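You operate a simulated robot arm through the tools that you are given. There is no shell and no other tool. Be economical: measure what you need, move in short steps, check, and stop when the job is done.

The job below is to be done with a simulated two-armed robot. You get a single attempt, and the scene is never put back.

JOB
On the clear stretch of the work table, fold the rag in half.

Only the result counts: the job must be done as asked and must still hold three seconds after the hand-in. Knocking over, shifting, dropping, spilling or breaking anything else fails it. Flat cloth is picked up by pressing the open fingertips on it (5 to 10 N) and closing them slowly along it; thin cloth reads only 2 to 8 mm in the jaws.

ROBOT AND FRAMES
Two 7-joint arms with two-finger grippers on one trunk, on a base that drives. Base frame: it is fixed to the floor where the robot stands at the start and does not move with it; the origin is under the middle of the robot, x ahead of it, y to its left, z up. Readings come in mm, rad, newtons and seconds.
The left shoulder is at the start at [25, 215, 1081], the right one opposite. With the tool pointing down near the work surface each hand reaches from about 180 to 760 mm from the robot's upright axis, wherever it stands, measured 20 degrees to its own side. Places, roughly: clear stretch of the work table [600, 0, 800]. Payload 2.2 kg a hand.
The TCP of each hand is the grasp point between the finger pads, 19 mm short of the fingertips. In the tool frame z runs along the fingers and y along their closing line. The gripper opens to 116 mm. The gripper's body begins 70 mm behind the TCP.
Orientation is that of the tool frame in the base frame, as a unit quaternion [x, y, z, w]. With the fingers straight down and closing along the base's y, the tool's x points along the base's -x, its y along +y and its z along -z.

CONTROLS
- The arms move only by the tool move_arm. It takes "left_rows", "right_rows" or both (then of equal length, played together; a hand with none holds still); each is a list of rows, each a list of 7 numbers: the shift along the base's x, y, z in units of 100 mm (1.0 is 100 mm), then the turn, a rotation vector about the base's x, y, z in units of 180 degrees (1.0 is 180 degrees), then the finger opening in mm, from 0 to 116. In form: [[tx, ty, tz, ax, ay, az, gripper], ...]. A call has 1 to 12 rows; each row is the pose to reach, as a shift and turn from the pose commanded when the call began. A call with a number of a shift or a turn outside -1 to 1 is refused whole. Rows are played at 5 a second. More than 50 mm and 0.15 rad between two rows, or a gripper value outside its range, and nothing of the call is played. Where a pose cannot be reached the arm comes as near as it can. A force on the tool above 40 N (or 10 N above the force at the start of the call, whichever is more), or a blocked arm, ends the call early, and 0.2 s more pass. Each finger halts on what it meets, pressing with about 36 N; the grip force reading is that of the motor and also rises with nothing between the fingers. The clock runs only during rows and for 0.2 s after the last one: add rows that repeat a pose to give the fingers time. The reply holds the time, the measured pose of the TCP, the force on the tool along the base axes, the opening and the grip force, in the units named above and with some noise, with the torque about the TCP (base axes, N m) and any sound that the robot's microphone picked up.
- Cameras (640 x 400 px; columns grow to the right, rows downward): "scene" is now at [129, 6.9, 1246.4]; the picture's right is [0.10, -1.00, -0.00], its down [-0.61, -0.06, -0.79] and it looks along [0.79, 0.08, -0.61] (base axes); focal length 290 px, centre (320, 200). "left" rides on the left gripper at [69, 15, -96] in its tool frame; the picture's right is [-0.21, 0.98, 0.00], its down [-0.76, -0.17, -0.63] and it looks along [-0.62, -0.14, 0.77] (tool axes); focal length 251 px, centre (320, 200). "right" rides on the right gripper at [69, -15, -97] in its tool frame; the picture's right is [0.21, 0.98, 0.00], its down [-0.76, 0.17, -0.63] and it looks along [-0.62, 0.14, 0.77] (tool axes); focal length 251 px, centre (320, 200). There is no depth. A picture from a camera that has moved, and an enlarged one, comes with that camera's place and axes in the base frame and with its lens.
- grab_frame(camera): a new picture of that camera. It takes no simulated time.
- lift_body(by): slides the trunk up (or, below 0, down) by that many mm; the arms and the scene camera ride with it, the base frame stays. It gives what a move gives, with no picture.
- roll_base(legs): drives the robot by 1 to 6 legs, each [ahead, left, turn to the left] in mm, mm and rad, along the robot's own axes; the way and the turn of a leg run together, so that a leg with both is an arc; at most 1500 mm and 3.142 rad a leg. The arms and the cameras ride along, it lands a little off, and it stops where it bumps. It gives what a move gives.
- turn_head(pan, tilt): turns the head with the scene camera to pan (to the left, within 1.396 rad either way) and tilt (down, from -0.506 to 1.204), counted from straight ahead of the robot. It gives what a move gives.
- close_up(camera, box): a new picture of the part [left, top, right, bottom] of that camera's present view, enlarged. It takes no simulated time.
- finish_job(): hands the job in; it is judged then, once.

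Go step by step. Nothing tells you exact positions but the pictures and the camera data: compare them with the known pose of the tool, close in by small moves and look again before you grip or let go. The budget is 120 turns and 88 pictures, counting those below and the enlarged ones. Unless the task says otherwise, let go and move clear before handing in, and close with one line.

The tools are called after "Call:" as a command line: name --argument value ..., lists and objects as JSON in quotes. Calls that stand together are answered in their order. move_arm: Moves the arms, as the interface text tells. Its arguments: {"type":"object","properties":{"left_rows":{"type":"array"},"right_rows":{"type":"array"}},"required":[]} The other tools are called the same way: lift_body (by) slides the trunk up or down; roll_base (legs) drives the base; turn_head (pan, tilt) turns the head that bears the scene camera; grab_frame (camera) takes a picture; close_up (camera, box) takes an enlarged picture of a part of a camera's view; finish_job () hands the job in.

At the start:

```text
clock: 0.0
left_ee_pos: [530.1, 129.3, 986.3]
left_tool_rot: [0.001, 1.0, 0.001, -0.001]
left_ft_force: [-1.3, 0.4, 0.0]
left_torque: [-0.01, -0.02, 0.01]
left_width: 116.1
left_gripper_force: 0.1
right_ee_pos: [562.0, -361.1, 928.2]
right_tool_rot: [0.001, 1.0, 0.001, -0.001]
right_ft_force: [0.1, 0.0, -0.8]
right_torque: [0.01, 0.01, 0.02]
right_width: 116.1
right_gripper_force: 0.1
trunk travel left (down, up): [-225.0, 265.0]
robot x, y, heading: [-0.5, -3.1, -0.001]
head pan, tilt: [0.099, 0.651]
```

scene: 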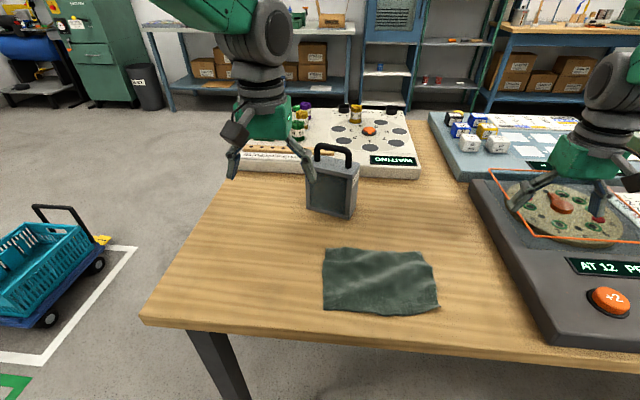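
right: 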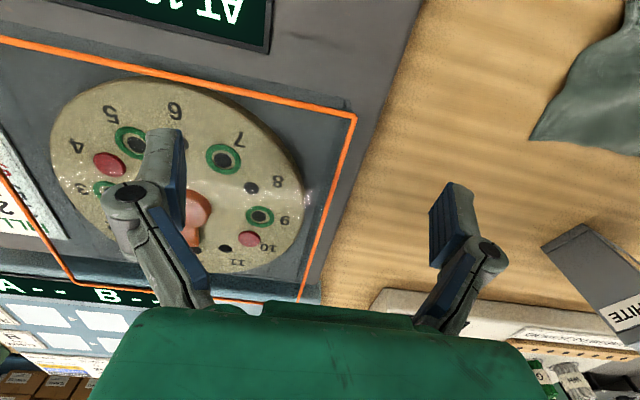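
left: 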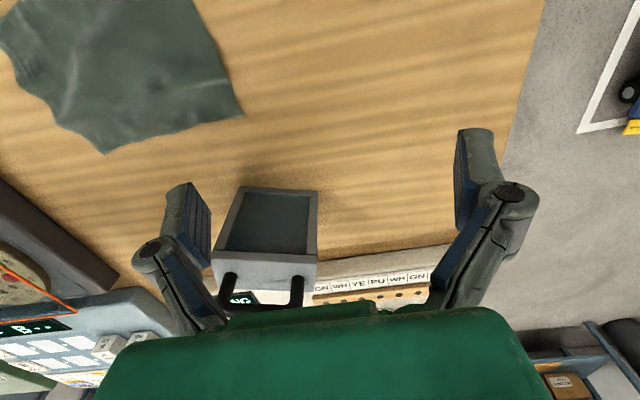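

The rag lies at about x 400–560, y -165–40, with the case standing behind it at x≈650. I plan to fold the near edge onto the far edge with both hands, so I'll look closer first.

Call:
close_up --camera "scene" --box '[300, 225, 460, 325]'

Call:
turn_head --pan -0.1 --tilt 0.95

Call:
grab_frame --camera "scene"

```text
4.00 times, centred on (380, 275) of scene
camera zoom: at [129.0, 6.9, 1246.4], right [0.1, -1.0, 0.0], down [-0.61, -0.06, -0.79], along [0.79, 0.08, -0.61], focal length 1158 px, centre (80, -100)
```

zoom: 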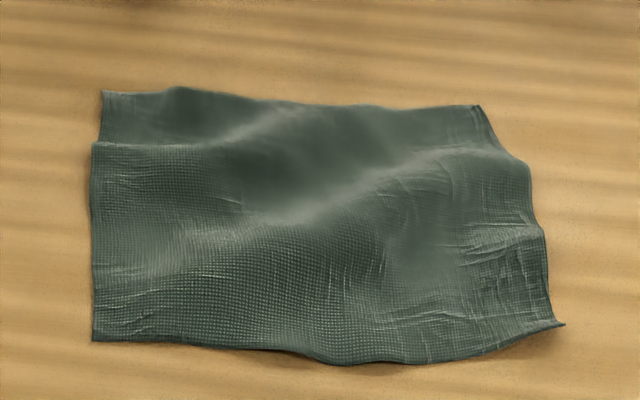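

```text
clock: 0.8
left_ee_pos: [528.2, 128.6, 988.7]
left_tool_rot: [0.0, 1.0, 0.001, 0.002]
left_ft_force: [-0.2, -0.8, -0.3]
left_torque: [0.02, -0.01, 0.0]
left_width: 115.7
left_gripper_force: 0.1
right_ee_pos: [559.0, -360.4, 930.2]
right_tool_rot: [0.0, 1.0, 0.002, 0.003]
right_ft_force: [-0.5, 0.0, -0.7]
right_torque: [0.0, 0.01, 0.0]
right_width: 115.9
right_gripper_force: 0.1
trunk travel left (down, up): [-225.0, 265.0]
robot x, y, heading: [-0.9, 1.7, -0.005]
head pan, tilt: [-0.099, 0.949]
```

```text
83 pictures are left
camera scene: at [114.6, -8.9, 1222.5], right [-0.1, -1.0, 0.0], down [-0.81, 0.08, -0.58], along [0.58, -0.06, -0.82], focal length 290 px, centre (320, 200)
```

scene: 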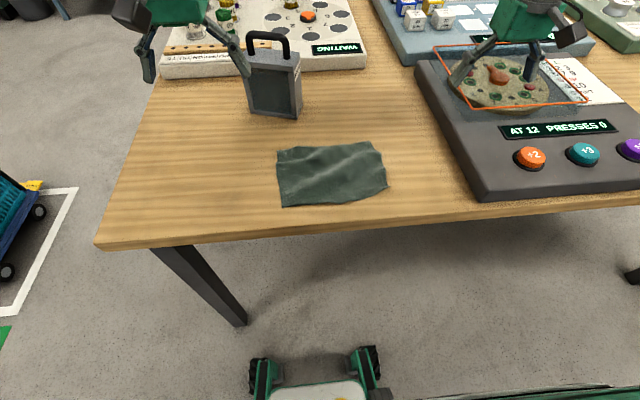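

The rag corners are confirmed: near-left (407,28), near-right (426,-165), far-left (548,35), far-right (549,-160). I'll bring both hands over the near corners, staying high for now.

Call:
move_arm --left_rows '[[-0.35, -0.15, 0, 0, 0, 0, 90], [-0.7, -0.35, -0.1, 0, 0, 0, 60], [-0.95, -0.55, -0.3, 0, 0, 0, 40], [-0.95, -0.7, -0.5, 0, 0, 0, 32]]' --right_rows '[[-0.1, 0.25, 0, 0, 0, 0, 90], [-0.25, 0.5, 0, 0, 0, 0, 60], [-0.4, 0.75, 0, 0, 0, 0, 40], [-0.55, 0.98, 0, 0, 0, 0, 32]]'

Call:
move_arm --left_rows '[[0, -0.2, -0.2, 0, 0, 0, 32], [-0.06, -0.4, -0.4, 0, 0, 0, 32], [-0.1, -0.58, -0.6, 0, 0, 0, 32], [-0.1, -0.58, -0.6, 0, 0, 0, 32]]' --right_rows '[[-0.2, 0.3, 0, 0, 0, 0, 32], [-0.4, 0.7, 0, 0, 0, 0, 32], [-0.6, 0.98, -0.2, 0, 0, 0, 32], [-0.6, 0.98, -0.2, 0, 0, 0, 32]]'

Call:
grab_frame --camera "scene"

Call:
grab_frame --camera "left"

Call:
grab_frame --camera "right"

```text
clock: 1.8
left_ee_pos: [429.3, 59.8, 937.2]
left_tool_rot: [0.0, 1.0, 0.0, 0.001]
left_ft_force: [0.8, -0.3, -0.3]
left_torque: [-0.01, -0.02, 0.0]
left_width: 31.8
left_gripper_force: 0.0
right_ee_pos: [505.4, -260.7, 928.1]
right_tool_rot: [-0.001, 1.0, 0.001, 0.001]
right_ft_force: [-0.4, 0.6, -0.2]
right_torque: [-0.03, 0.02, -0.01]
right_width: 32.2
right_gripper_force: 0.2
trunk travel left (down, up): [-225.0, 265.0]
robot x, y, heading: [-2.5, -0.6, 0.001]
head pan, tilt: [-0.099, 0.949]
```

```text
clock: 3.0
left_ee_pos: [438.0, 6.3, 911.4]
left_tool_rot: [-0.022, 0.999, -0.037, 0.018]
left_ft_force: [0.2, 0.7, -0.1]
left_torque: [-0.01, 0.02, 0.02]
left_width: 32.2
left_gripper_force: 0.1
right_ee_pos: [440.3, -166.1, 911.9]
right_tool_rot: [0.0, 1.0, 0.001, 0.003]
right_ft_force: [0.7, 0.6, -0.4]
right_torque: [-0.01, 0.01, -0.02]
right_width: 32.0
right_gripper_force: 0.1
trunk travel left (down, up): [-225.0, 265.0]
robot x, y, heading: [1.6, -0.2, -0.005]
head pan, tilt: [-0.099, 0.949]
stopped in row 4 (left hand): the arm was blocked; the commanded pose is now the measured one
```

```text
82 pictures are left
camera scene: at [113.4, -9.0, 1222.6], right [-0.1, -0.99, 0.0], down [-0.81, 0.08, -0.58], along [0.58, -0.06, -0.81], focal length 290 px, centre (320, 200)
```

scene: 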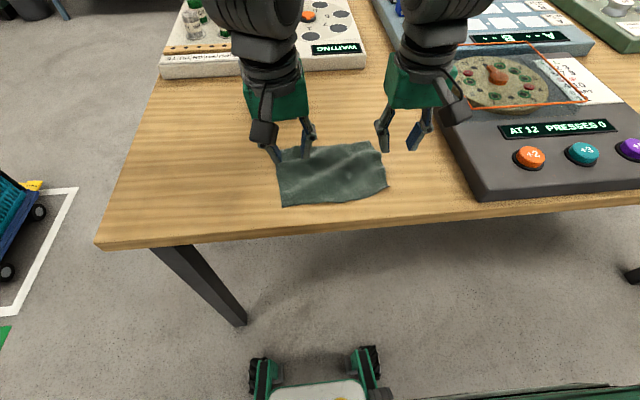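

```text
81 pictures are left
camera left: at [363.3, 26.2, 1004.6], right [0.17, 0.98, -0.06], down [0.74, -0.09, 0.67], along [0.65, -0.16, -0.74], focal length 251 px, centre (320, 200)
```

left: 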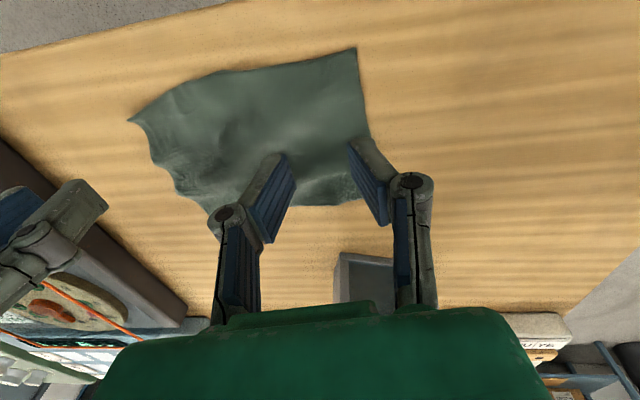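

```text
80 pictures are left
camera right: at [370.0, -180.8, 1008.3], right [-0.21, 0.98, 0.0], down [0.75, 0.17, 0.64], along [0.62, 0.14, -0.77], focal length 251 px, centre (320, 200)
```

right: 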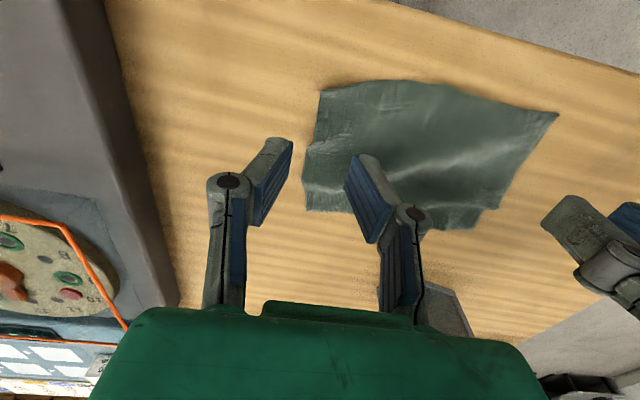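

The left arm was blocked reaching across the body's middle. I'll shift the base back and to the right so the rag is centred ahead.

Call:
move_arm --left_rows '[[0, 0.2, 0.1, 0, 0, 0, 32], [0, 0.4, 0.2, 0, 0, 0, 32]]'

Call:
roll_base --legs '[[-90, 0, 0], [0, -65, 0]]'

Call:
grab_frame --camera "scene"

```text
clock: 3.6
left_ee_pos: [437.3, 47.7, 929.3]
left_tool_rot: [-0.019, 0.999, -0.035, 0.017]
left_ft_force: [-0.3, 0.0, 0.6]
left_torque: [-0.02, 0.0, 0.03]
left_width: 31.8
left_gripper_force: 0.0
right_ee_pos: [441.1, -163.9, 912.2]
right_tool_rot: [-0.001, 1.0, 0.0, 0.002]
right_ft_force: [0.1, -0.4, 0.9]
right_torque: [0.0, -0.03, -0.04]
right_width: 32.3
right_gripper_force: 0.0
trunk travel left (down, up): [-225.0, 265.0]
robot x, y, heading: [-1.6, -3.0, -0.004]
head pan, tilt: [-0.099, 0.949]
```

```text
clock: 5.3
left_ee_pos: [345.5, 16.6, 930.4]
left_tool_rot: [-0.024, 0.998, -0.049, 0.017]
left_ft_force: [-0.7, 2.3, 0.0]
left_torque: [-0.14, 0.03, 0.02]
left_width: 32.0
left_gripper_force: 0.0
right_ee_pos: [349.1, -192.8, 917.0]
right_tool_rot: [-0.002, 1.0, -0.016, 0.004]
right_ft_force: [0.0, 0.7, 0.3]
right_torque: [-0.17, -0.03, 0.0]
right_width: 31.8
right_gripper_force: 0.1
trunk travel left (down, up): [-225.0, 265.0]
robot x, y, heading: [-91.0, -55.6, 0.001]
head pan, tilt: [-0.099, 0.949]
```

```text
79 pictures are left
camera scene: at [22.2, -43.0, 1222.7], right [-0.1, -0.99, 0.02], down [-0.81, 0.07, -0.58], along [0.58, -0.07, -0.81], focal length 290 px, centre (320, 200)
```

scene: 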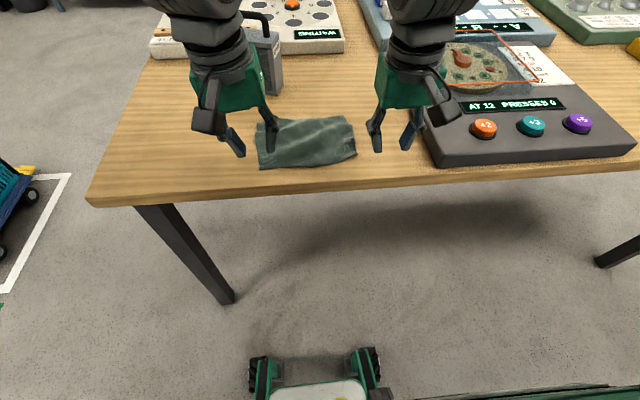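

The base is shifted. Now I'll go over the near corners again, levelling the left tool.

Call:
move_arm --left_rows '[[0.3, 0, 0, 0.008, 0.004, -0.004, 32], [0.6, 0, -0.1, 0.016, 0.008, -0.009, 32], [0.78, 0, -0.3, 0.0236, 0.011, -0.013, 32], [0.78, 0, -0.5, 0.0236, 0.011, -0.013, 32], [0.78, 0, -0.5, 0.0236, 0.011, -0.013, 32]]' --right_rows '[[0.3, 0.2, 0, 0, 0, 0, 32], [0.6, 0.4, 0, 0, 0, 0, 32], [0.9, 0.55, -0.2, 0, 0, 0, 32], [0.9, 0.55, -0.35, 0, 0, 0, 32], [0.9, 0.55, -0.35, 0, 0, 0, 32]]'

Call:
grab_frame --camera "scene"

Call:
grab_frame --camera "left"

Call:
grab_frame --camera "right"

```text
clock: 6.5
left_ee_pos: [423.8, -13.2, 883.5]
left_tool_rot: [-0.003, 1.0, -0.001, 0.0]
left_ft_force: [0.1, -1.2, 0.4]
left_torque: [0.07, 0.01, 0.04]
left_width: 31.9
left_gripper_force: 0.0
right_ee_pos: [440.0, -170.2, 879.3]
right_tool_rot: [-0.001, 1.0, -0.002, 0.005]
right_ft_force: [-0.7, -0.8, 0.2]
right_torque: [0.08, -0.02, 0.02]
right_width: 32.0
right_gripper_force: 0.1
trunk travel left (down, up): [-225.0, 265.0]
robot x, y, heading: [-93.5, -55.4, -0.004]
head pan, tilt: [-0.099, 0.949]
```

```text
78 pictures are left
camera scene: at [25.4, -71.8, 1222.5], right [-0.1, -1.0, 0.0], down [-0.81, 0.08, -0.58], along [0.58, -0.05, -0.82], focal length 290 px, centre (320, 200)
```

scene: 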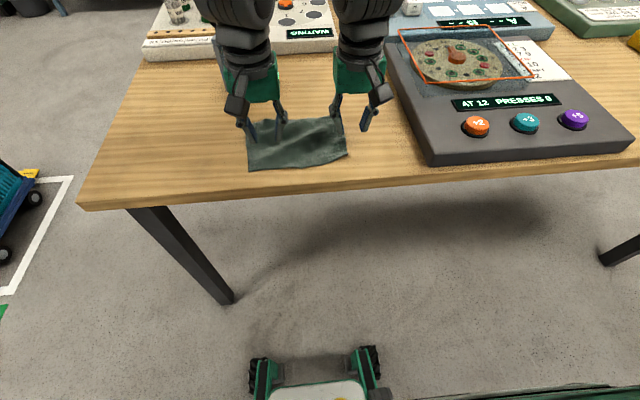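

```text
77 pictures are left
camera left: at [354.3, 3.2, 980.1], right [0.21, 0.98, 0.0], down [0.76, -0.16, 0.63], along [0.62, -0.13, -0.77], focal length 251 px, centre (320, 200)
```

left: 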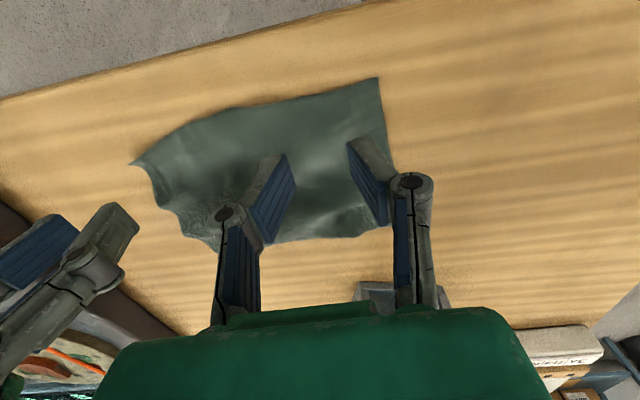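

```text
76 pictures are left
camera right: at [368.8, -185.1, 975.0], right [-0.22, 0.98, -0.01], down [0.75, 0.17, 0.64], along [0.62, 0.13, -0.77], focal length 251 px, centre (320, 200)
```

right: 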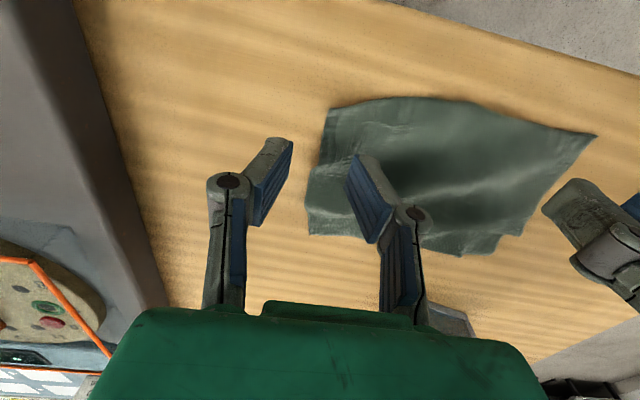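

Corners are refined: near-left (404,32), near-right (427,-167). I'll align each hand just inside its corner with a 24 mm opening and descend to about 10 mm above the cloth.

Call:
move_arm --left_rows '[[-0.05, 0.19, 0, 0, 0, 0, 24], [-0.05, 0.19, -0.25, 0, 0, 0, 24], [-0.05, 0.19, -0.45, 0, 0, 0, 24], [-0.05, 0.19, -0.5, 0, 0, 0, 24], [-0.05, 0.19, -0.5, 0, 0, 0, 24]]' --right_rows '[[0, 0.26, 0, 0, 0, 0, 24], [0, 0.26, -0.25, 0, 0, 0, 24], [0, 0.26, -0.4, 0, 0, 0, 24], [0, 0.26, -0.46, 0, 0, 0, 24], [0, 0.26, -0.46, 0, 0, 0, 24]]'

Call:
grab_frame --camera "left"

Call:
grab_frame --camera "right"

Call:
close_up --camera "scene" --box '[200, 80, 400, 205]'

```text
clock: 7.7
left_ee_pos: [418.5, 28.8, 830.7]
left_tool_rot: [-0.002, 1.0, -0.007, 0.0]
left_ft_force: [0.4, 0.7, 0.3]
left_torque: [-0.03, 0.02, 0.0]
left_width: 24.1
left_gripper_force: 0.0
right_ee_pos: [443.2, -128.6, 838.5]
right_tool_rot: [0.01, 1.0, 0.002, 0.004]
right_ft_force: [0.3, 0.7, 0.1]
right_torque: [-0.01, 0.05, 0.0]
right_width: 24.1
right_gripper_force: 0.1
trunk travel left (down, up): [-225.0, 265.0]
robot x, y, heading: [-90.0, -54.2, -0.004]
head pan, tilt: [-0.099, 0.949]
```

```text
75 pictures are left
camera left: at [348.6, 45.9, 927.4], right [0.21, 0.98, -0.01], down [0.76, -0.15, 0.63], along [0.62, -0.14, -0.77], focal length 251 px, centre (320, 200)
```

left: 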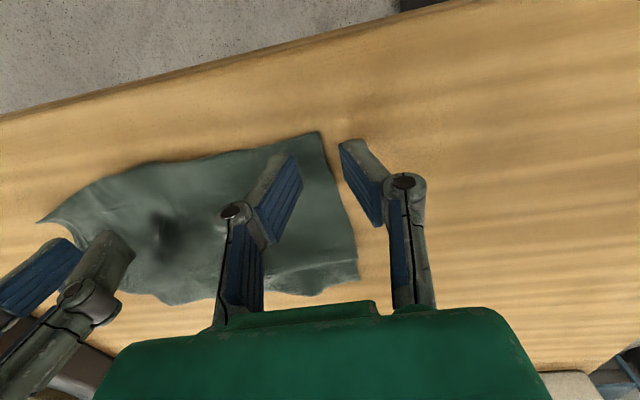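

```text
74 pictures are left
camera right: at [373.7, -143.0, 935.5], right [-0.19, 0.98, 0.0], down [0.75, 0.15, 0.64], along [0.63, 0.13, -0.77], focal length 251 px, centre (320, 200)
```

right: 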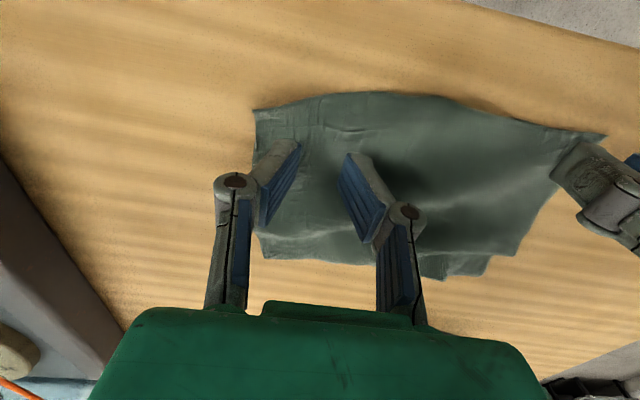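

```text
3.20 times, centred on (300, 142) of scene
camera zoom: at [26.0, -65.0, 1222.4], right [-0.1, -0.99, 0.0], down [-0.81, 0.08, -0.58], along [0.58, -0.06, -0.82], focal length 926 px, centre (384, 384)
```

zoom: 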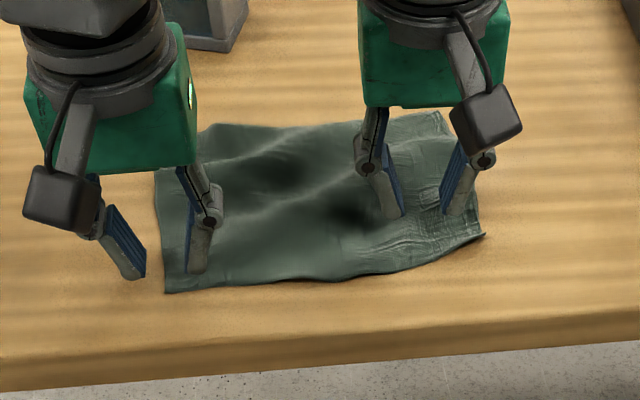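

The base had still been settling, so the left hand needs -22 mm in y and the right -16 mm. I'll correct that, and then descend in small steps.

Call:
move_arm --left_rows '[[0, -0.11, 0.05, 0, 0, 0, 24], [0, -0.22, 0.05, 0, 0, 0, 24], [0, -0.22, 0.05, 0, 0, 0, 24]]' --right_rows '[[0, -0.08, 0, 0, 0, 0, 24], [0, -0.16, 0, 0, 0, 0, 24], [0, -0.16, 0, 0, 0, 0, 24]]'

Call:
grab_frame --camera "left"

Call:
close_up --camera "scene" --box '[200, 80, 400, 205]'

```text
clock: 8.5
left_ee_pos: [416.2, 1.0, 834.4]
left_tool_rot: [-0.001, 1.0, -0.002, 0.001]
left_ft_force: [0.3, 0.0, 0.4]
left_torque: [-0.02, 0.0, 0.0]
left_width: 24.2
left_gripper_force: 0.2
right_ee_pos: [439.7, -144.7, 834.8]
right_tool_rot: [0.0, 1.0, -0.005, 0.005]
right_ft_force: [0.4, 0.1, 0.0]
right_torque: [0.01, 0.0, 0.0]
right_width: 23.9
right_gripper_force: 0.0
trunk travel left (down, up): [-225.0, 265.0]
robot x, y, heading: [-87.0, -60.7, -0.004]
head pan, tilt: [-0.099, 0.949]
```

```text
72 pictures are left
camera left: at [347.0, 17.6, 931.6], right [0.21, 0.98, 0.0], down [0.76, -0.16, 0.63], along [0.62, -0.14, -0.77], focal length 251 px, centre (320, 200)
```

left: 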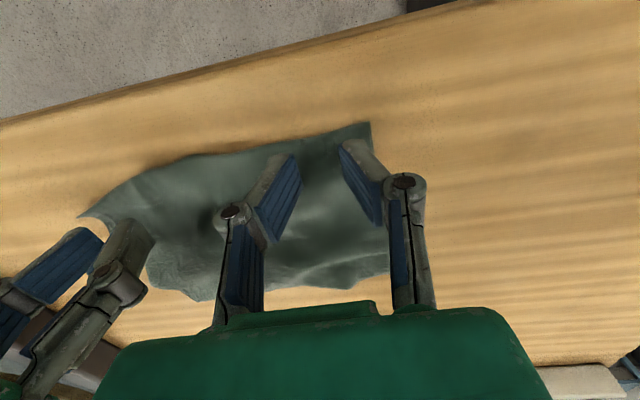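

```text
3.20 times, centred on (300, 142) of scene
camera zoom: at [25.6, -69.6, 1222.3], right [-0.1, -0.99, -0.01], down [-0.81, 0.09, -0.58], along [0.58, -0.05, -0.82], focal length 926 px, centre (384, 384)
```

zoom: 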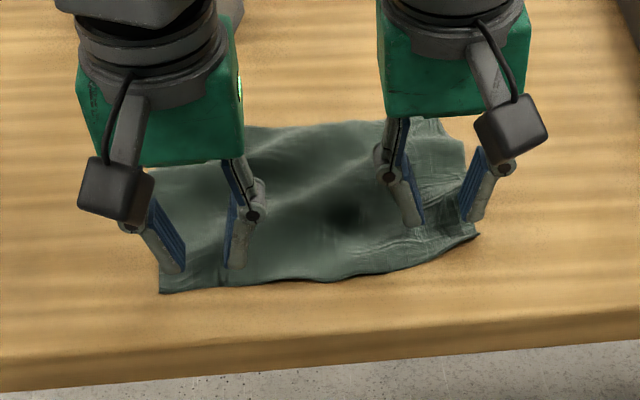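

Both grippers now sit over their corners. Next I'll lower them in small steps and watch the force.

Call:
move_arm --left_rows '[[0, 0.02, -0.05, 0, 0, 0, 24], [0, 0.04, -0.1, 0, 0, 0, 24], [0, 0.04, -0.13, 0, 0, 0, 24], [0, 0.04, -0.13, 0, 0, 0, 24]]' --right_rows '[[0, 0, -0.05, 0, 0, 0, 24], [0, 0, -0.1, 0, 0, 0, 24], [0, 0, -0.13, 0, 0, 0, 24], [0, 0, -0.13, 0, 0, 0, 24]]'

```text
clock: 9.5
left_ee_pos: [418.3, 14.9, 821.3]
left_tool_rot: [-0.003, 1.0, -0.008, 0.0]
left_ft_force: [0.4, -1.1, 0.4]
left_torque: [-0.03, 0.0, 0.0]
left_width: 24.0
left_gripper_force: 0.1
right_ee_pos: [438.8, -132.2, 821.5]
right_tool_rot: [-0.004, 1.0, -0.013, 0.005]
right_ft_force: [0.7, 0.0, 2.1]
right_torque: [-0.02, -0.03, 0.01]
right_width: 23.6
right_gripper_force: 0.1
trunk travel left (down, up): [-225.0, 265.0]
robot x, y, heading: [-88.0, -54.9, -0.001]
head pan, tilt: [-0.099, 0.949]
```

Both hands read about 10 mm more to the left than I commanded. I'll let it settle and read again before pressing.

Call:
move_arm --left_rows '[[0, 0, 0.05, 0, 0, 0, 24], [0, 0, 0.05, 0, 0, 0, 24], [0, 0, 0.05, 0, 0, 0, 24], [0, 0, 0.05, 0, 0, 0, 24], [0, 0, 0.05, 0, 0, 0, 24]]' --right_rows '[[0, 0, 0.05, 0, 0, 0, 24], [0, 0, 0.05, 0, 0, 0, 24], [0, 0, 0.05, 0, 0, 0, 24], [0, 0, 0.05, 0, 0, 0, 24], [0, 0, 0.05, 0, 0, 0, 24]]'

Call:
grab_frame --camera "left"

Call:
grab_frame --camera "right"

```text
clock: 10.7
left_ee_pos: [419.3, -3.2, 831.6]
left_tool_rot: [-0.004, 1.0, -0.005, 0.001]
left_ft_force: [0.2, -0.5, -1.2]
left_torque: [0.03, -0.01, 0.02]
left_width: 24.2
left_gripper_force: 0.1
right_ee_pos: [438.5, -149.6, 825.8]
right_tool_rot: [-0.002, 1.0, -0.003, 0.006]
right_ft_force: [0.4, 0.0, -0.6]
right_torque: [0.03, 0.01, 0.01]
right_width: 23.8
right_gripper_force: 0.0
trunk travel left (down, up): [-225.0, 265.0]
robot x, y, heading: [-91.6, -57.3, -0.001]
head pan, tilt: [-0.099, 0.949]
```

```text
70 pictures are left
camera left: at [349.2, 14.4, 927.5], right [0.21, 0.98, -0.01], down [0.76, -0.16, 0.64], along [0.62, -0.14, -0.77], focal length 251 px, centre (320, 200)
```

left: 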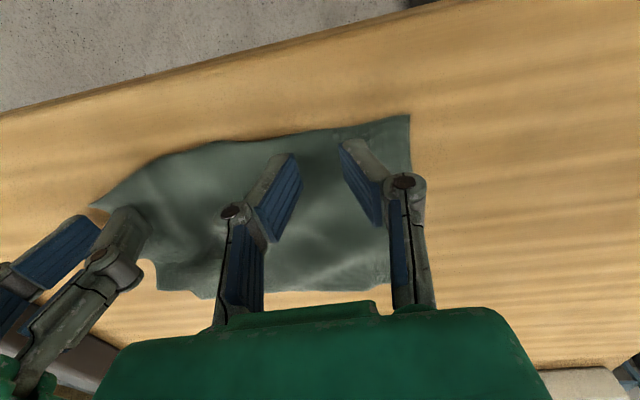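

```text
69 pictures are left
camera right: at [368.4, -164.6, 921.9], right [-0.22, 0.98, -0.01], down [0.75, 0.17, 0.64], along [0.62, 0.13, -0.77], focal length 251 px, centre (320, 200)
```

right: 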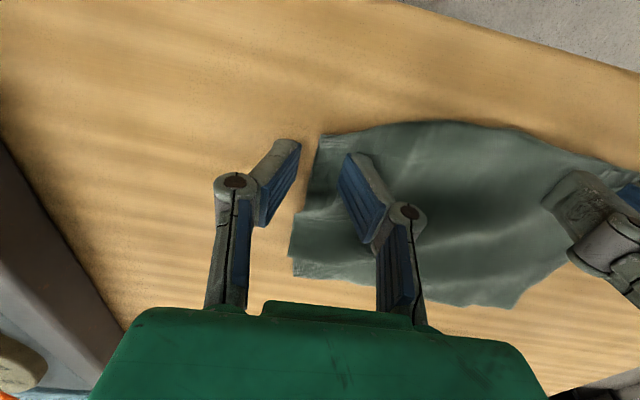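

The rag appears shifted about 15 mm relative to the readings, so I'll check it against the table in the scene view.

Call:
grab_frame --camera "scene"

Call:
close_up --camera "scene" --box '[200, 80, 400, 205]'

```text
68 pictures are left
camera scene: at [25.7, -69.7, 1222.4], right [-0.1, -0.99, 0.0], down [-0.81, 0.08, -0.58], along [0.58, -0.06, -0.82], focal length 290 px, centre (320, 200)
```

scene: 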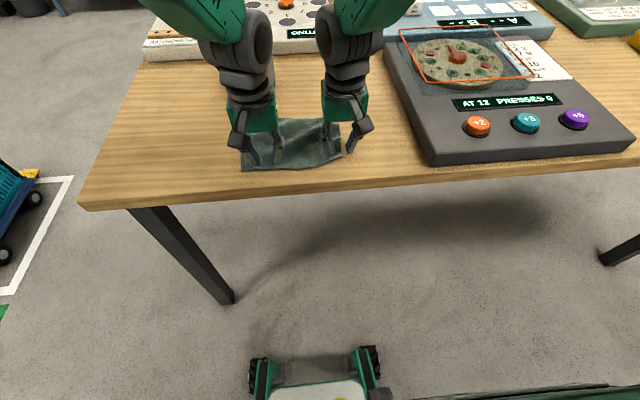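

```text
3.20 times, centred on (300, 142) of scene
camera zoom: at [25.7, -69.7, 1222.4], right [-0.1, -0.99, 0.0], down [-0.81, 0.08, -0.58], along [0.58, -0.06, -0.82], focal length 926 px, centre (384, 384)
```

zoom: 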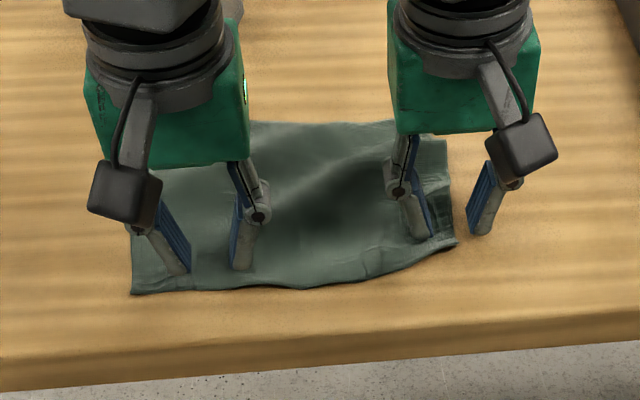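

The rag was indeed dragged about 16 mm left by a drifting hand while touching. I'll lift clear and watch how the hands sway before doing anything more.

Call:
move_arm --left_rows '[[0, 0, 0.1, 0, 0, 0, 24], [0, 0, 0.2, 0, 0, 0, 24], [0, 0, 0.2, 0, 0, 0, 24]]' --right_rows '[[0, 0, 0.1, 0, 0, 0, 24], [0, 0, 0.2, 0, 0, 0, 24], [0, 0, 0.2, 0, 0, 0, 24]]'

Call:
move_arm --left_rows '[[0, 0, 0, 0, 0, 0, 24]]'

Call:
move_arm --left_rows '[[0, 0, 0, 0, 0, 0, 24]]'

Call:
move_arm --left_rows '[[0, 0, 0, 0, 0, 0, 24]]'

Call:
move_arm --left_rows '[[0, 0, 0, 0, 0, 0, 24]]'

```text
clock: 11.5
left_ee_pos: [419.7, 1.9, 846.6]
left_tool_rot: [-0.004, 1.0, -0.006, 0.0]
left_ft_force: [-0.2, -0.1, -0.1]
left_torque: [0.02, 0.04, -0.01]
left_width: 24.1
left_gripper_force: 0.0
right_ee_pos: [438.5, -148.1, 845.1]
right_tool_rot: [-0.002, 1.0, -0.006, 0.004]
right_ft_force: [0.0, -0.6, 0.5]
right_torque: [0.0, -0.03, 0.0]
right_width: 23.9
right_gripper_force: 0.0
trunk travel left (down, up): [-225.0, 265.0]
robot x, y, heading: [-87.2, -58.7, 0.002]
head pan, tilt: [-0.099, 0.949]
```

```text
clock: 11.9
left_ee_pos: [419.0, 4.1, 846.8]
left_tool_rot: [-0.004, 1.0, -0.007, -0.001]
left_ft_force: [-0.4, -1.0, -0.5]
left_torque: [-0.01, 0.02, 0.02]
left_width: 24.0
left_gripper_force: 0.0
right_ee_pos: [437.2, -144.1, 845.9]
right_tool_rot: [-0.003, 1.0, -0.007, 0.005]
right_ft_force: [-0.4, -0.3, -0.2]
right_torque: [-0.02, -0.02, -0.01]
right_width: 24.1
right_gripper_force: 0.0
trunk travel left (down, up): [-225.0, 265.0]
robot x, y, heading: [-92.7, -56.0, 0.0]
head pan, tilt: [-0.099, 0.949]
```

```text
clock: 12.3
left_ee_pos: [420.1, 4.0, 849.0]
left_tool_rot: [-0.004, 1.0, -0.005, 0.0]
left_ft_force: [-0.8, -0.1, -0.2]
left_torque: [0.03, -0.01, 0.01]
left_width: 24.0
left_gripper_force: 0.2
right_ee_pos: [438.5, -146.0, 846.3]
right_tool_rot: [-0.003, 1.0, -0.006, 0.004]
right_ft_force: [-1.2, -0.2, -0.8]
right_torque: [-0.02, -0.01, 0.01]
right_width: 24.1
right_gripper_force: 0.0
trunk travel left (down, up): [-225.0, 265.0]
robot x, y, heading: [-84.9, -55.2, 0.002]
head pan, tilt: [-0.099, 0.949]
```

```text
clock: 12.7
left_ee_pos: [420.0, 3.7, 849.1]
left_tool_rot: [-0.004, 1.0, -0.006, 0.0]
left_ft_force: [0.4, -0.3, -0.1]
left_torque: [-0.01, 0.01, 0.01]
left_width: 23.8
left_gripper_force: 0.1
right_ee_pos: [437.0, -146.1, 845.3]
right_tool_rot: [-0.002, 1.0, -0.005, 0.005]
right_ft_force: [-0.4, 0.1, -0.8]
right_torque: [0.0, 0.01, 0.02]
right_width: 24.1
right_gripper_force: 0.0
trunk travel left (down, up): [-225.0, 265.0]
robot x, y, heading: [-88.5, -57.8, 0.005]
head pan, tilt: [-0.099, 0.949]
```

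```text
clock: 13.1
left_ee_pos: [420.2, 3.2, 849.5]
left_tool_rot: [-0.005, 1.0, -0.006, 0.002]
left_ft_force: [0.4, -0.5, 0.1]
left_torque: [-0.02, 0.01, -0.03]
left_width: 23.9
left_gripper_force: 0.0
right_ee_pos: [438.2, -145.3, 845.9]
right_tool_rot: [-0.002, 1.0, -0.007, 0.005]
right_ft_force: [-0.4, -0.2, 0.4]
right_torque: [-0.03, -0.01, 0.01]
right_width: 23.7
right_gripper_force: 0.0
trunk travel left (down, up): [-225.0, 265.0]
robot x, y, heading: [-89.0, -58.6, -0.002]
head pan, tilt: [-0.099, 0.949]
```

The sway has died out. Both hands now need about +17 mm in y, and then I'll look again.

Call:
move_arm --left_rows '[[0, 0.1, 0, 0, 0, 0, 24], [0, 0.19, 0, 0, 0, 0, 24], [0, 0.19, -0.1, 0, 0, 0, 24], [0, 0.19, -0.17, 0, 0, 0, 24], [0, 0.19, -0.17, 0, 0, 0, 24], [0, 0.19, -0.17, 0, 0, 0, 24]]' --right_rows '[[0, 0.1, 0, 0, 0, 0, 24], [0, 0.17, 0, 0, 0, 0, 24], [0, 0.17, -0.1, 0, 0, 0, 24], [0, 0.17, -0.13, 0, 0, 0, 24], [0, 0.17, -0.13, 0, 0, 0, 24], [0, 0.17, -0.13, 0, 0, 0, 24]]'

Call:
grab_frame --camera "left"

Call:
grab_frame --camera "right"

Call:
close_up --camera "scene" --box '[200, 80, 400, 205]'

```text
clock: 14.5
left_ee_pos: [417.8, 21.5, 830.6]
left_tool_rot: [-0.001, 1.0, -0.004, 0.0]
left_ft_force: [0.6, -0.5, 0.9]
left_torque: [0.01, -0.02, -0.01]
left_width: 23.8
left_gripper_force: 0.0
right_ee_pos: [440.6, -130.9, 834.4]
right_tool_rot: [0.003, 1.0, -0.003, 0.004]
right_ft_force: [0.2, -0.2, 0.0]
right_torque: [-0.02, 0.01, 0.02]
right_width: 24.3
right_gripper_force: 0.0
trunk travel left (down, up): [-225.0, 265.0]
robot x, y, heading: [-89.7, -56.7, -0.006]
head pan, tilt: [-0.099, 0.949]
```

```text
66 pictures are left
camera left: at [348.1, 39.1, 927.6], right [0.21, 0.98, -0.01], down [0.76, -0.16, 0.63], along [0.62, -0.14, -0.77], focal length 251 px, centre (320, 200)
```

left: 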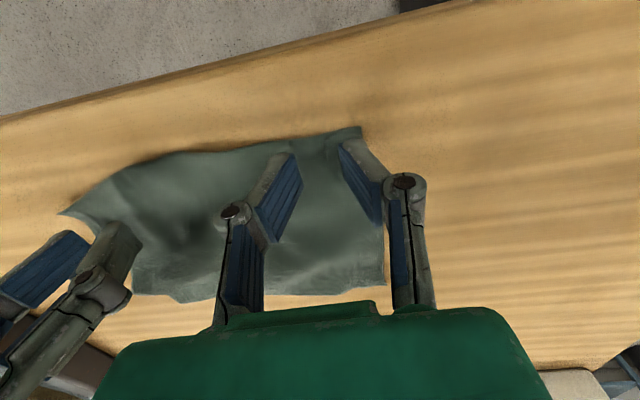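

```text
65 pictures are left
camera right: at [370.8, -144.8, 930.9], right [-0.21, 0.98, -0.01], down [0.75, 0.16, 0.64], along [0.63, 0.13, -0.77], focal length 251 px, centre (320, 200)
```

right: 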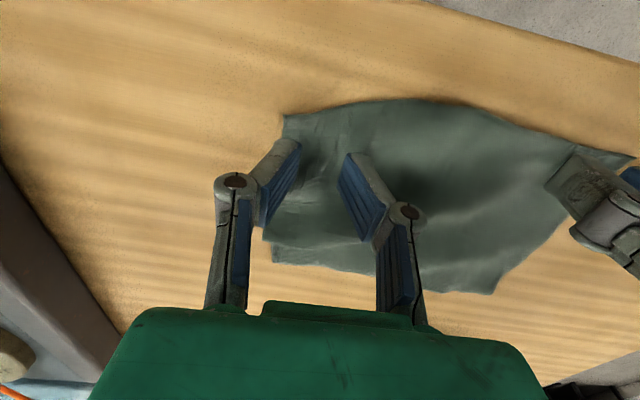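

```text
3.20 times, centred on (300, 142) of scene
camera zoom: at [25.7, -63.6, 1222.4], right [-0.1, -1.0, 0.0], down [-0.81, 0.08, -0.58], along [0.58, -0.06, -0.82], focal length 926 px, centre (384, 384)
```

zoom: 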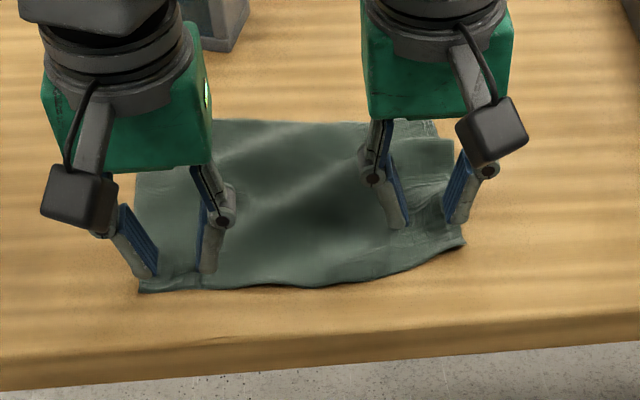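

Alignment is good now. I'll pause briefly to let things settle, and then descend slowly to first contact.

Call:
move_arm --left_rows '[[0, 0, 0, 0, 0, 0, 24], [0, 0, 0, 0, 0, 0, 24], [0, 0, 0, 0, 0, 0, 24], [0, 0, 0, 0, 0, 0, 24], [0, 0, 0, 0, 0, 0, 24], [0, 0, 0, 0, 0, 0, 24], [0, 0, -0.04, 0, 0, 0, 24], [0, 0, -0.08, 0, 0, 0, 24], [0, 0, -0.1, 0, 0, 0, 24], [0, 0, -0.12, 0, 0, 0, 24], [0, 0, -0.12, 0, 0, 0, 24]]' --right_rows '[[0, 0, 0, 0, 0, 0, 24], [0, 0, 0, 0, 0, 0, 24], [0, 0, 0, 0, 0, 0, 24], [0, 0, 0, 0, 0, 0, 24], [0, 0, 0, 0, 0, 0, 24], [0, 0, 0, 0, 0, 0, 24], [0, 0, -0.04, 0, 0, 0, 24], [0, 0, -0.08, 0, 0, 0, 24], [0, 0, -0.12, 0, 0, 0, 24], [0, 0, -0.15, 0, 0, 0, 24], [0, 0, -0.15, 0, 0, 0, 24]]'

```text
clock: 16.9
left_ee_pos: [417.4, 22.4, 819.4]
left_tool_rot: [-0.002, 1.0, -0.005, 0.002]
left_ft_force: [1.0, -0.6, 8.3]
left_torque: [0.02, -0.01, 0.0]
left_width: 25.7
left_gripper_force: 0.1
right_ee_pos: [439.9, -129.2, 821.5]
right_tool_rot: [0.002, 1.0, -0.004, 0.008]
right_ft_force: [0.1, 0.1, 7.6]
right_torque: [-0.04, 0.07, 0.0]
right_width: 19.6
right_gripper_force: 4.6
trunk travel left (down, up): [-225.0, 265.0]
robot x, y, heading: [-90.2, -56.8, -0.0]
head pan, tilt: [-0.099, 0.949]
```

Both hands press with about 8 N. Next I'll close the fingers slowly along the cloth.

Call:
move_arm --left_rows '[[0, 0, 0, 0, 0, 0, 21], [0, 0, 0, 0, 0, 0, 18], [0, 0, 0, 0, 0, 0, 15], [0, 0, 0, 0, 0, 0, 12], [0, 0, 0, 0, 0, 0, 9], [0, 0, 0, 0, 0, 0, 6], [0, 0, 0, 0, 0, 0, 3], [0, 0, 0, 0, 0, 0, 0], [0, 0, 0, 0, 0, 0, 0], [0, 0, 0, 0, 0, 0, 0]]' --right_rows '[[0, 0, 0, 0, 0, 0, 21], [0, 0, 0, 0, 0, 0, 18], [0, 0, 0, 0, 0, 0, 15], [0, 0, 0, 0, 0, 0, 12], [0, 0, 0, 0, 0, 0, 9], [0, 0, 0, 0, 0, 0, 6], [0, 0, 0, 0, 0, 0, 3], [0, 0, 0, 0, 0, 0, 0], [0, 0, 0, 0, 0, 0, 0], [0, 0, 0, 0, 0, 0, 0]]'

Call:
close_up --camera "scene" --box '[200, 80, 400, 205]'

```text
clock: 19.1
left_ee_pos: [417.6, 21.7, 820.7]
left_tool_rot: [-0.002, 1.0, -0.004, 0.002]
left_ft_force: [0.7, -0.8, 12.9]
left_torque: [0.03, 0.03, -0.02]
left_width: 3.2
left_gripper_force: 32.2
right_ee_pos: [438.1, -129.8, 820.1]
right_tool_rot: [0.0, 1.0, -0.004, 0.005]
right_ft_force: [0.0, -0.2, 18.3]
right_torque: [-0.03, 0.12, -0.03]
right_width: 3.5
right_gripper_force: 31.7
trunk travel left (down, up): [-225.0, 265.0]
robot x, y, heading: [-88.4, -57.8, 0.001]
head pan, tilt: [-0.099, 0.949]
```

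```text
3.20 times, centred on (300, 142) of scene
camera zoom: at [21.9, -63.9, 1223.0], right [-0.1, -0.99, 0.0], down [-0.81, 0.08, -0.58], along [0.58, -0.06, -0.81], focal length 926 px, centre (384, 384)
```

zoom: 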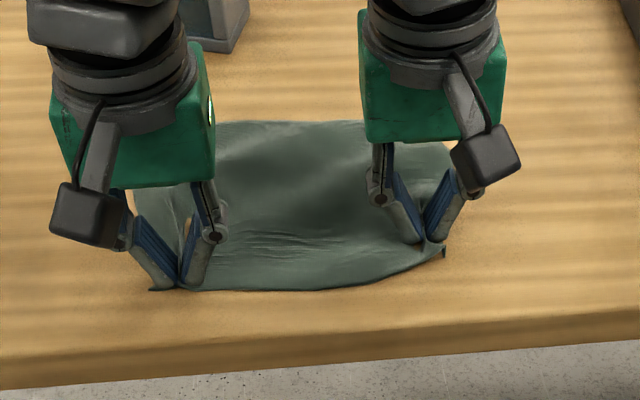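

Both hands hold cloth, with jaws at 3.2 and 3.5 mm. I'll start the arc with a small lift and check.

Call:
move_arm --left_rows '[[0.01, 0, 0.1, 0, 0, 0, 0], [0.04, 0, 0.2, 0, 0, 0, 0], [0.08, 0, 0.3, 0, 0, 0, 0], [0.08, 0, 0.3, 0, 0, 0, 0]]' --right_rows '[[0.01, 0, 0.1, 0, 0, 0, 0], [0.04, 0, 0.2, 0, 0, 0, 0], [0.08, 0, 0.3, 0, 0, 0, 0], [0.08, 0, 0.3, 0, 0, 0, 0]]'

Call:
close_up --camera "scene" --box '[200, 80, 400, 205]'

Call:
grab_frame --camera "left"

Call:
grab_frame --camera "right"

```text
clock: 20.1
left_ee_pos: [425.6, 23.6, 849.6]
left_tool_rot: [-0.001, 1.0, -0.005, 0.0]
left_ft_force: [0.6, -0.2, 0.0]
left_torque: [0.02, -0.02, 0.0]
left_width: 3.8
left_gripper_force: 32.3
right_ee_pos: [446.4, -129.9, 845.1]
right_tool_rot: [0.0, 1.0, -0.004, 0.002]
right_ft_force: [0.0, 0.4, 0.6]
right_torque: [0.03, 0.0, -0.03]
right_width: 2.8
right_gripper_force: 31.1
trunk travel left (down, up): [-225.0, 265.0]
robot x, y, heading: [-88.2, -58.5, -0.006]
head pan, tilt: [-0.099, 0.949]
```

```text
3.20 times, centred on (300, 142) of scene
camera zoom: at [25.7, -63.8, 1222.4], right [-0.1, -0.99, 0.0], down [-0.81, 0.08, -0.58], along [0.58, -0.06, -0.82], focal length 926 px, centre (384, 384)
```

zoom: 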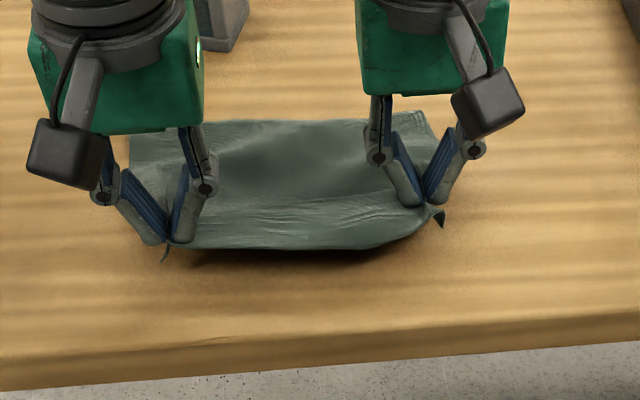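

```text
61 pictures are left
camera left: at [355.5, 40.1, 945.8], right [0.21, 0.98, -0.01], down [0.76, -0.16, 0.63], along [0.62, -0.14, -0.77], focal length 251 px, centre (320, 200)
```

left: 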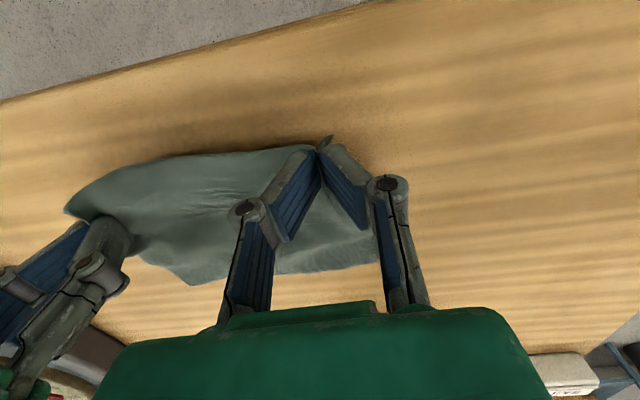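

```text
60 pictures are left
camera right: at [376.9, -143.1, 942.1], right [-0.21, 0.98, -0.01], down [0.75, 0.17, 0.64], along [0.62, 0.13, -0.77], focal length 251 px, centre (320, 200)
```

right: 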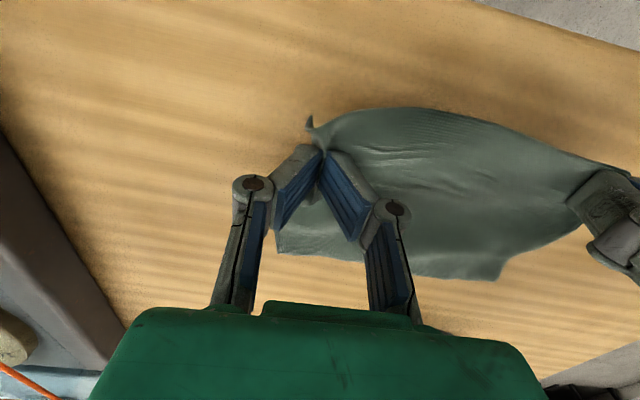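

Both corners are lifted well. The far edge is at x≈558, so I'll carry the grips over an arc to x≈545, stopping midway to look.

Call:
move_arm --left_rows '[[0.1, 0, 0.1, 0, 0, 0, 0], [0.2, 0, 0.18, 0, 0, 0, 0], [0.32, 0, 0.25, 0, 0, 0, 0], [0.44, 0.01, 0.29, 0, 0, 0, 0], [0.56, 0.01, 0.3, 0, 0, 0, 0], [0.68, 0.02, 0.29, 0, 0, 0, 0], [0.8, 0.02, 0.25, 0, 0, 0, 0], [0.8, 0.02, 0.25, 0, 0, 0, 0]]' --right_rows '[[0.08, 0, 0.12, 0, 0, 0, 0], [0.16, 0, 0.22, 0, 0, 0, 0], [0.25, 0.01, 0.29, 0, 0, 0, 0], [0.34, 0.01, 0.33, 0, 0, 0, 0], [0.43, 0.02, 0.34, 0, 0, 0, 0], [0.52, 0.03, 0.33, 0, 0, 0, 0], [0.61, 0.04, 0.29, 0, 0, 0, 0], [0.61, 0.04, 0.29, 0, 0, 0, 0]]'

Call:
close_up --camera "scene" --box '[200, 60, 400, 185]'

Call:
grab_frame --camera "left"

```text
clock: 21.9
left_ee_pos: [506.9, 23.5, 875.7]
left_tool_rot: [-0.002, 1.0, -0.004, 0.001]
left_ft_force: [0.2, 0.1, 0.9]
left_torque: [0.04, -0.01, -0.04]
left_width: 3.3
left_gripper_force: 31.9
right_ee_pos: [507.2, -122.8, 877.0]
right_tool_rot: [-0.002, 1.0, -0.007, 0.005]
right_ft_force: [-0.5, 0.2, 0.0]
right_torque: [0.02, 0.0, 0.03]
right_width: 3.3
right_gripper_force: 30.6
trunk travel left (down, up): [-225.0, 265.0]
robot x, y, heading: [-93.8, -58.9, -0.002]
head pan, tilt: [-0.099, 0.949]
```

```text
3.20 times, centred on (300, 122) of scene
camera zoom: at [25.8, -63.7, 1222.4], right [-0.1, -0.99, 0.0], down [-0.81, 0.08, -0.58], along [0.58, -0.06, -0.82], focal length 926 px, centre (384, 448)
```

zoom: 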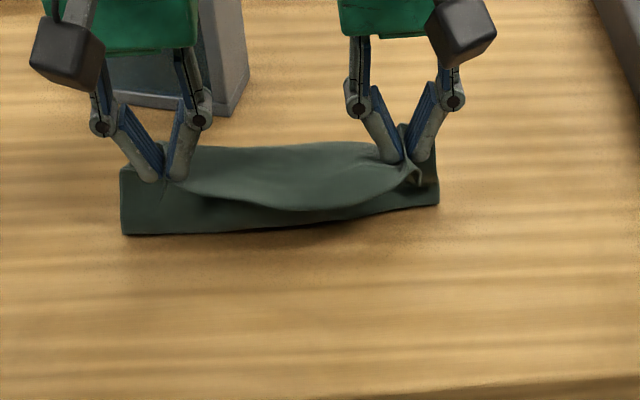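

```text
58 pictures are left
camera left: at [436.9, 40.5, 972.2], right [0.21, 0.98, -0.01], down [0.76, -0.16, 0.64], along [0.62, -0.14, -0.77], focal length 251 px, centre (320, 200)
```

left: 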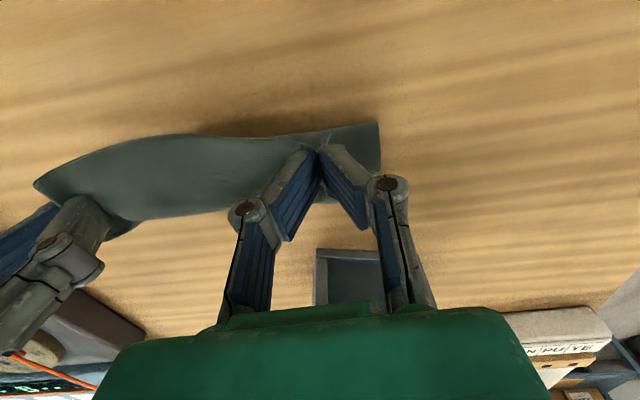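

The cloth seems to have slid forward a bit, so I'll check the right camera to place the far edge.

Call:
grab_frame --camera "right"

Call:
close_up --camera "left" --box '[260, 90, 420, 190]'

```text
57 pictures are left
camera right: at [437.3, -137.3, 974.3], right [-0.22, 0.98, -0.02], down [0.75, 0.18, 0.64], along [0.63, 0.13, -0.77], focal length 251 px, centre (320, 200)
```

right: 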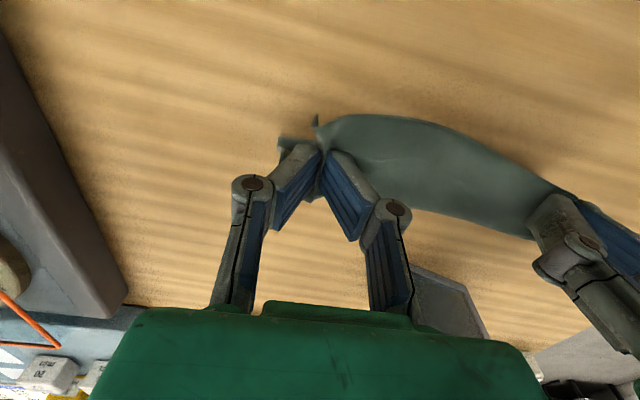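

```text
4.00 times, centred on (340, 140) of left
camera zoom: at [436.9, 40.5, 972.2], right [0.21, 0.98, -0.01], down [0.76, -0.16, 0.64], along [0.62, -0.14, -0.77], focal length 1006 px, centre (240, 440)
```

zoom: 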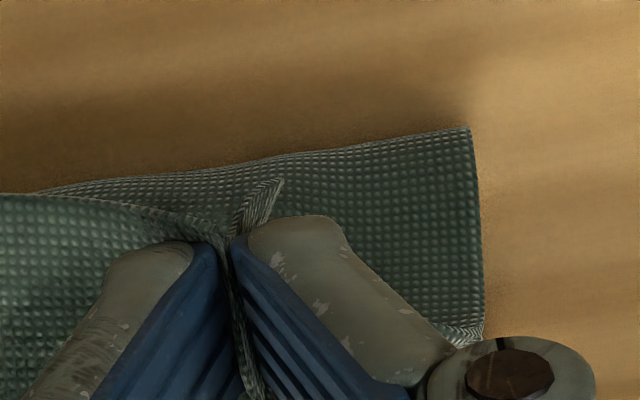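

The fixed vertical jaw holds the edge strip facing back toward me, so releasing here would leave that strip doubled over. I'll reverse the arc, lay the rag flat again, and regrip right at the edge with the jaws turned 90° so that the strip stands straight up.

Call:
move_arm --left_rows '[[-0.12, 0, 0.04, 0, 0, 0, 0], [-0.24, 0, 0.05, 0, 0, 0, 0], [-0.36, 0, 0.04, 0, 0, 0, 0], [-0.48, 0, 0, 0, 0, 0, 0], [-0.6, 0, -0.07, 0, 0, 0, 0], [-0.7, 0, -0.15, 0, 0, 0, 0], [-0.8, 0, -0.25, 0, 0, 0, 0], [-0.86, 0, -0.37, 0, 0, 0, 0], [-0.9, 0, -0.49, 0, 0, 0, 0], [-0.9, 0, -0.54, 0, 0, 0, 0], [-0.9, 0, -0.54, 0, 0, 0, 0]]' --right_rows '[[-0.09, 0, 0.04, 0, 0, 0, 0], [-0.18, 0, 0.05, 0, 0, 0, 0], [-0.27, 0, 0.04, 0, 0, 0, 0], [-0.36, 0, 0, 0, 0, 0, 0], [-0.45, 0, -0.07, 0, 0, 0, 0], [-0.54, 0, -0.15, 0, 0, 0, 0], [-0.62, 0, -0.25, 0, 0, 0, 0], [-0.68, 0, -0.37, 0, 0, 0, 0], [-0.71, 0, -0.49, 0, 0, 0, 0], [-0.71, 0, -0.54, 0, 0, 0, 0], [-0.71, 0, -0.54, 0, 0, 0, 0]]'

Call:
close_up --camera "scene" --box '[200, 70, 400, 195]'

```text
clock: 24.3
left_ee_pos: [415.8, 26.4, 820.3]
left_tool_rot: [-0.002, 1.0, -0.003, 0.0]
left_ft_force: [-0.5, -0.8, 3.8]
left_torque: [0.05, -0.01, 0.02]
left_width: 3.2
left_gripper_force: 32.1
right_ee_pos: [439.4, -126.1, 824.9]
right_tool_rot: [0.003, 1.0, -0.002, 0.005]
right_ft_force: [0.5, -0.5, 0.1]
right_torque: [-0.02, 0.02, 0.0]
right_width: 4.0
right_gripper_force: 33.3
trunk travel left (down, up): [-225.0, 265.0]
robot x, y, heading: [-90.2, -54.9, 0.001]
head pan, tilt: [-0.099, 0.949]
```

```text
3.20 times, centred on (300, 132) of scene
camera zoom: at [25.4, -63.8, 1222.5], right [-0.1, -1.0, 0.0], down [-0.81, 0.08, -0.58], along [0.58, -0.06, -0.82], focal length 926 px, centre (384, 416)
```

zoom: 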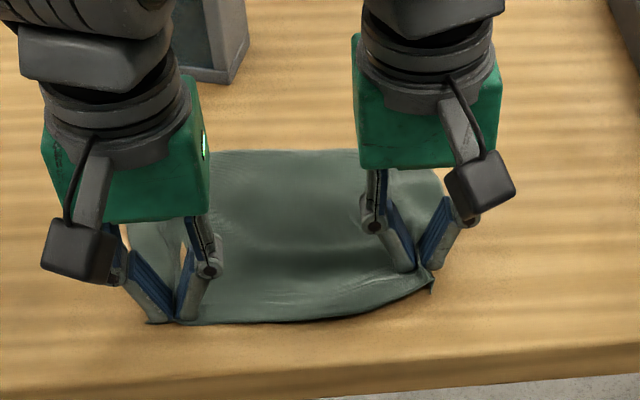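

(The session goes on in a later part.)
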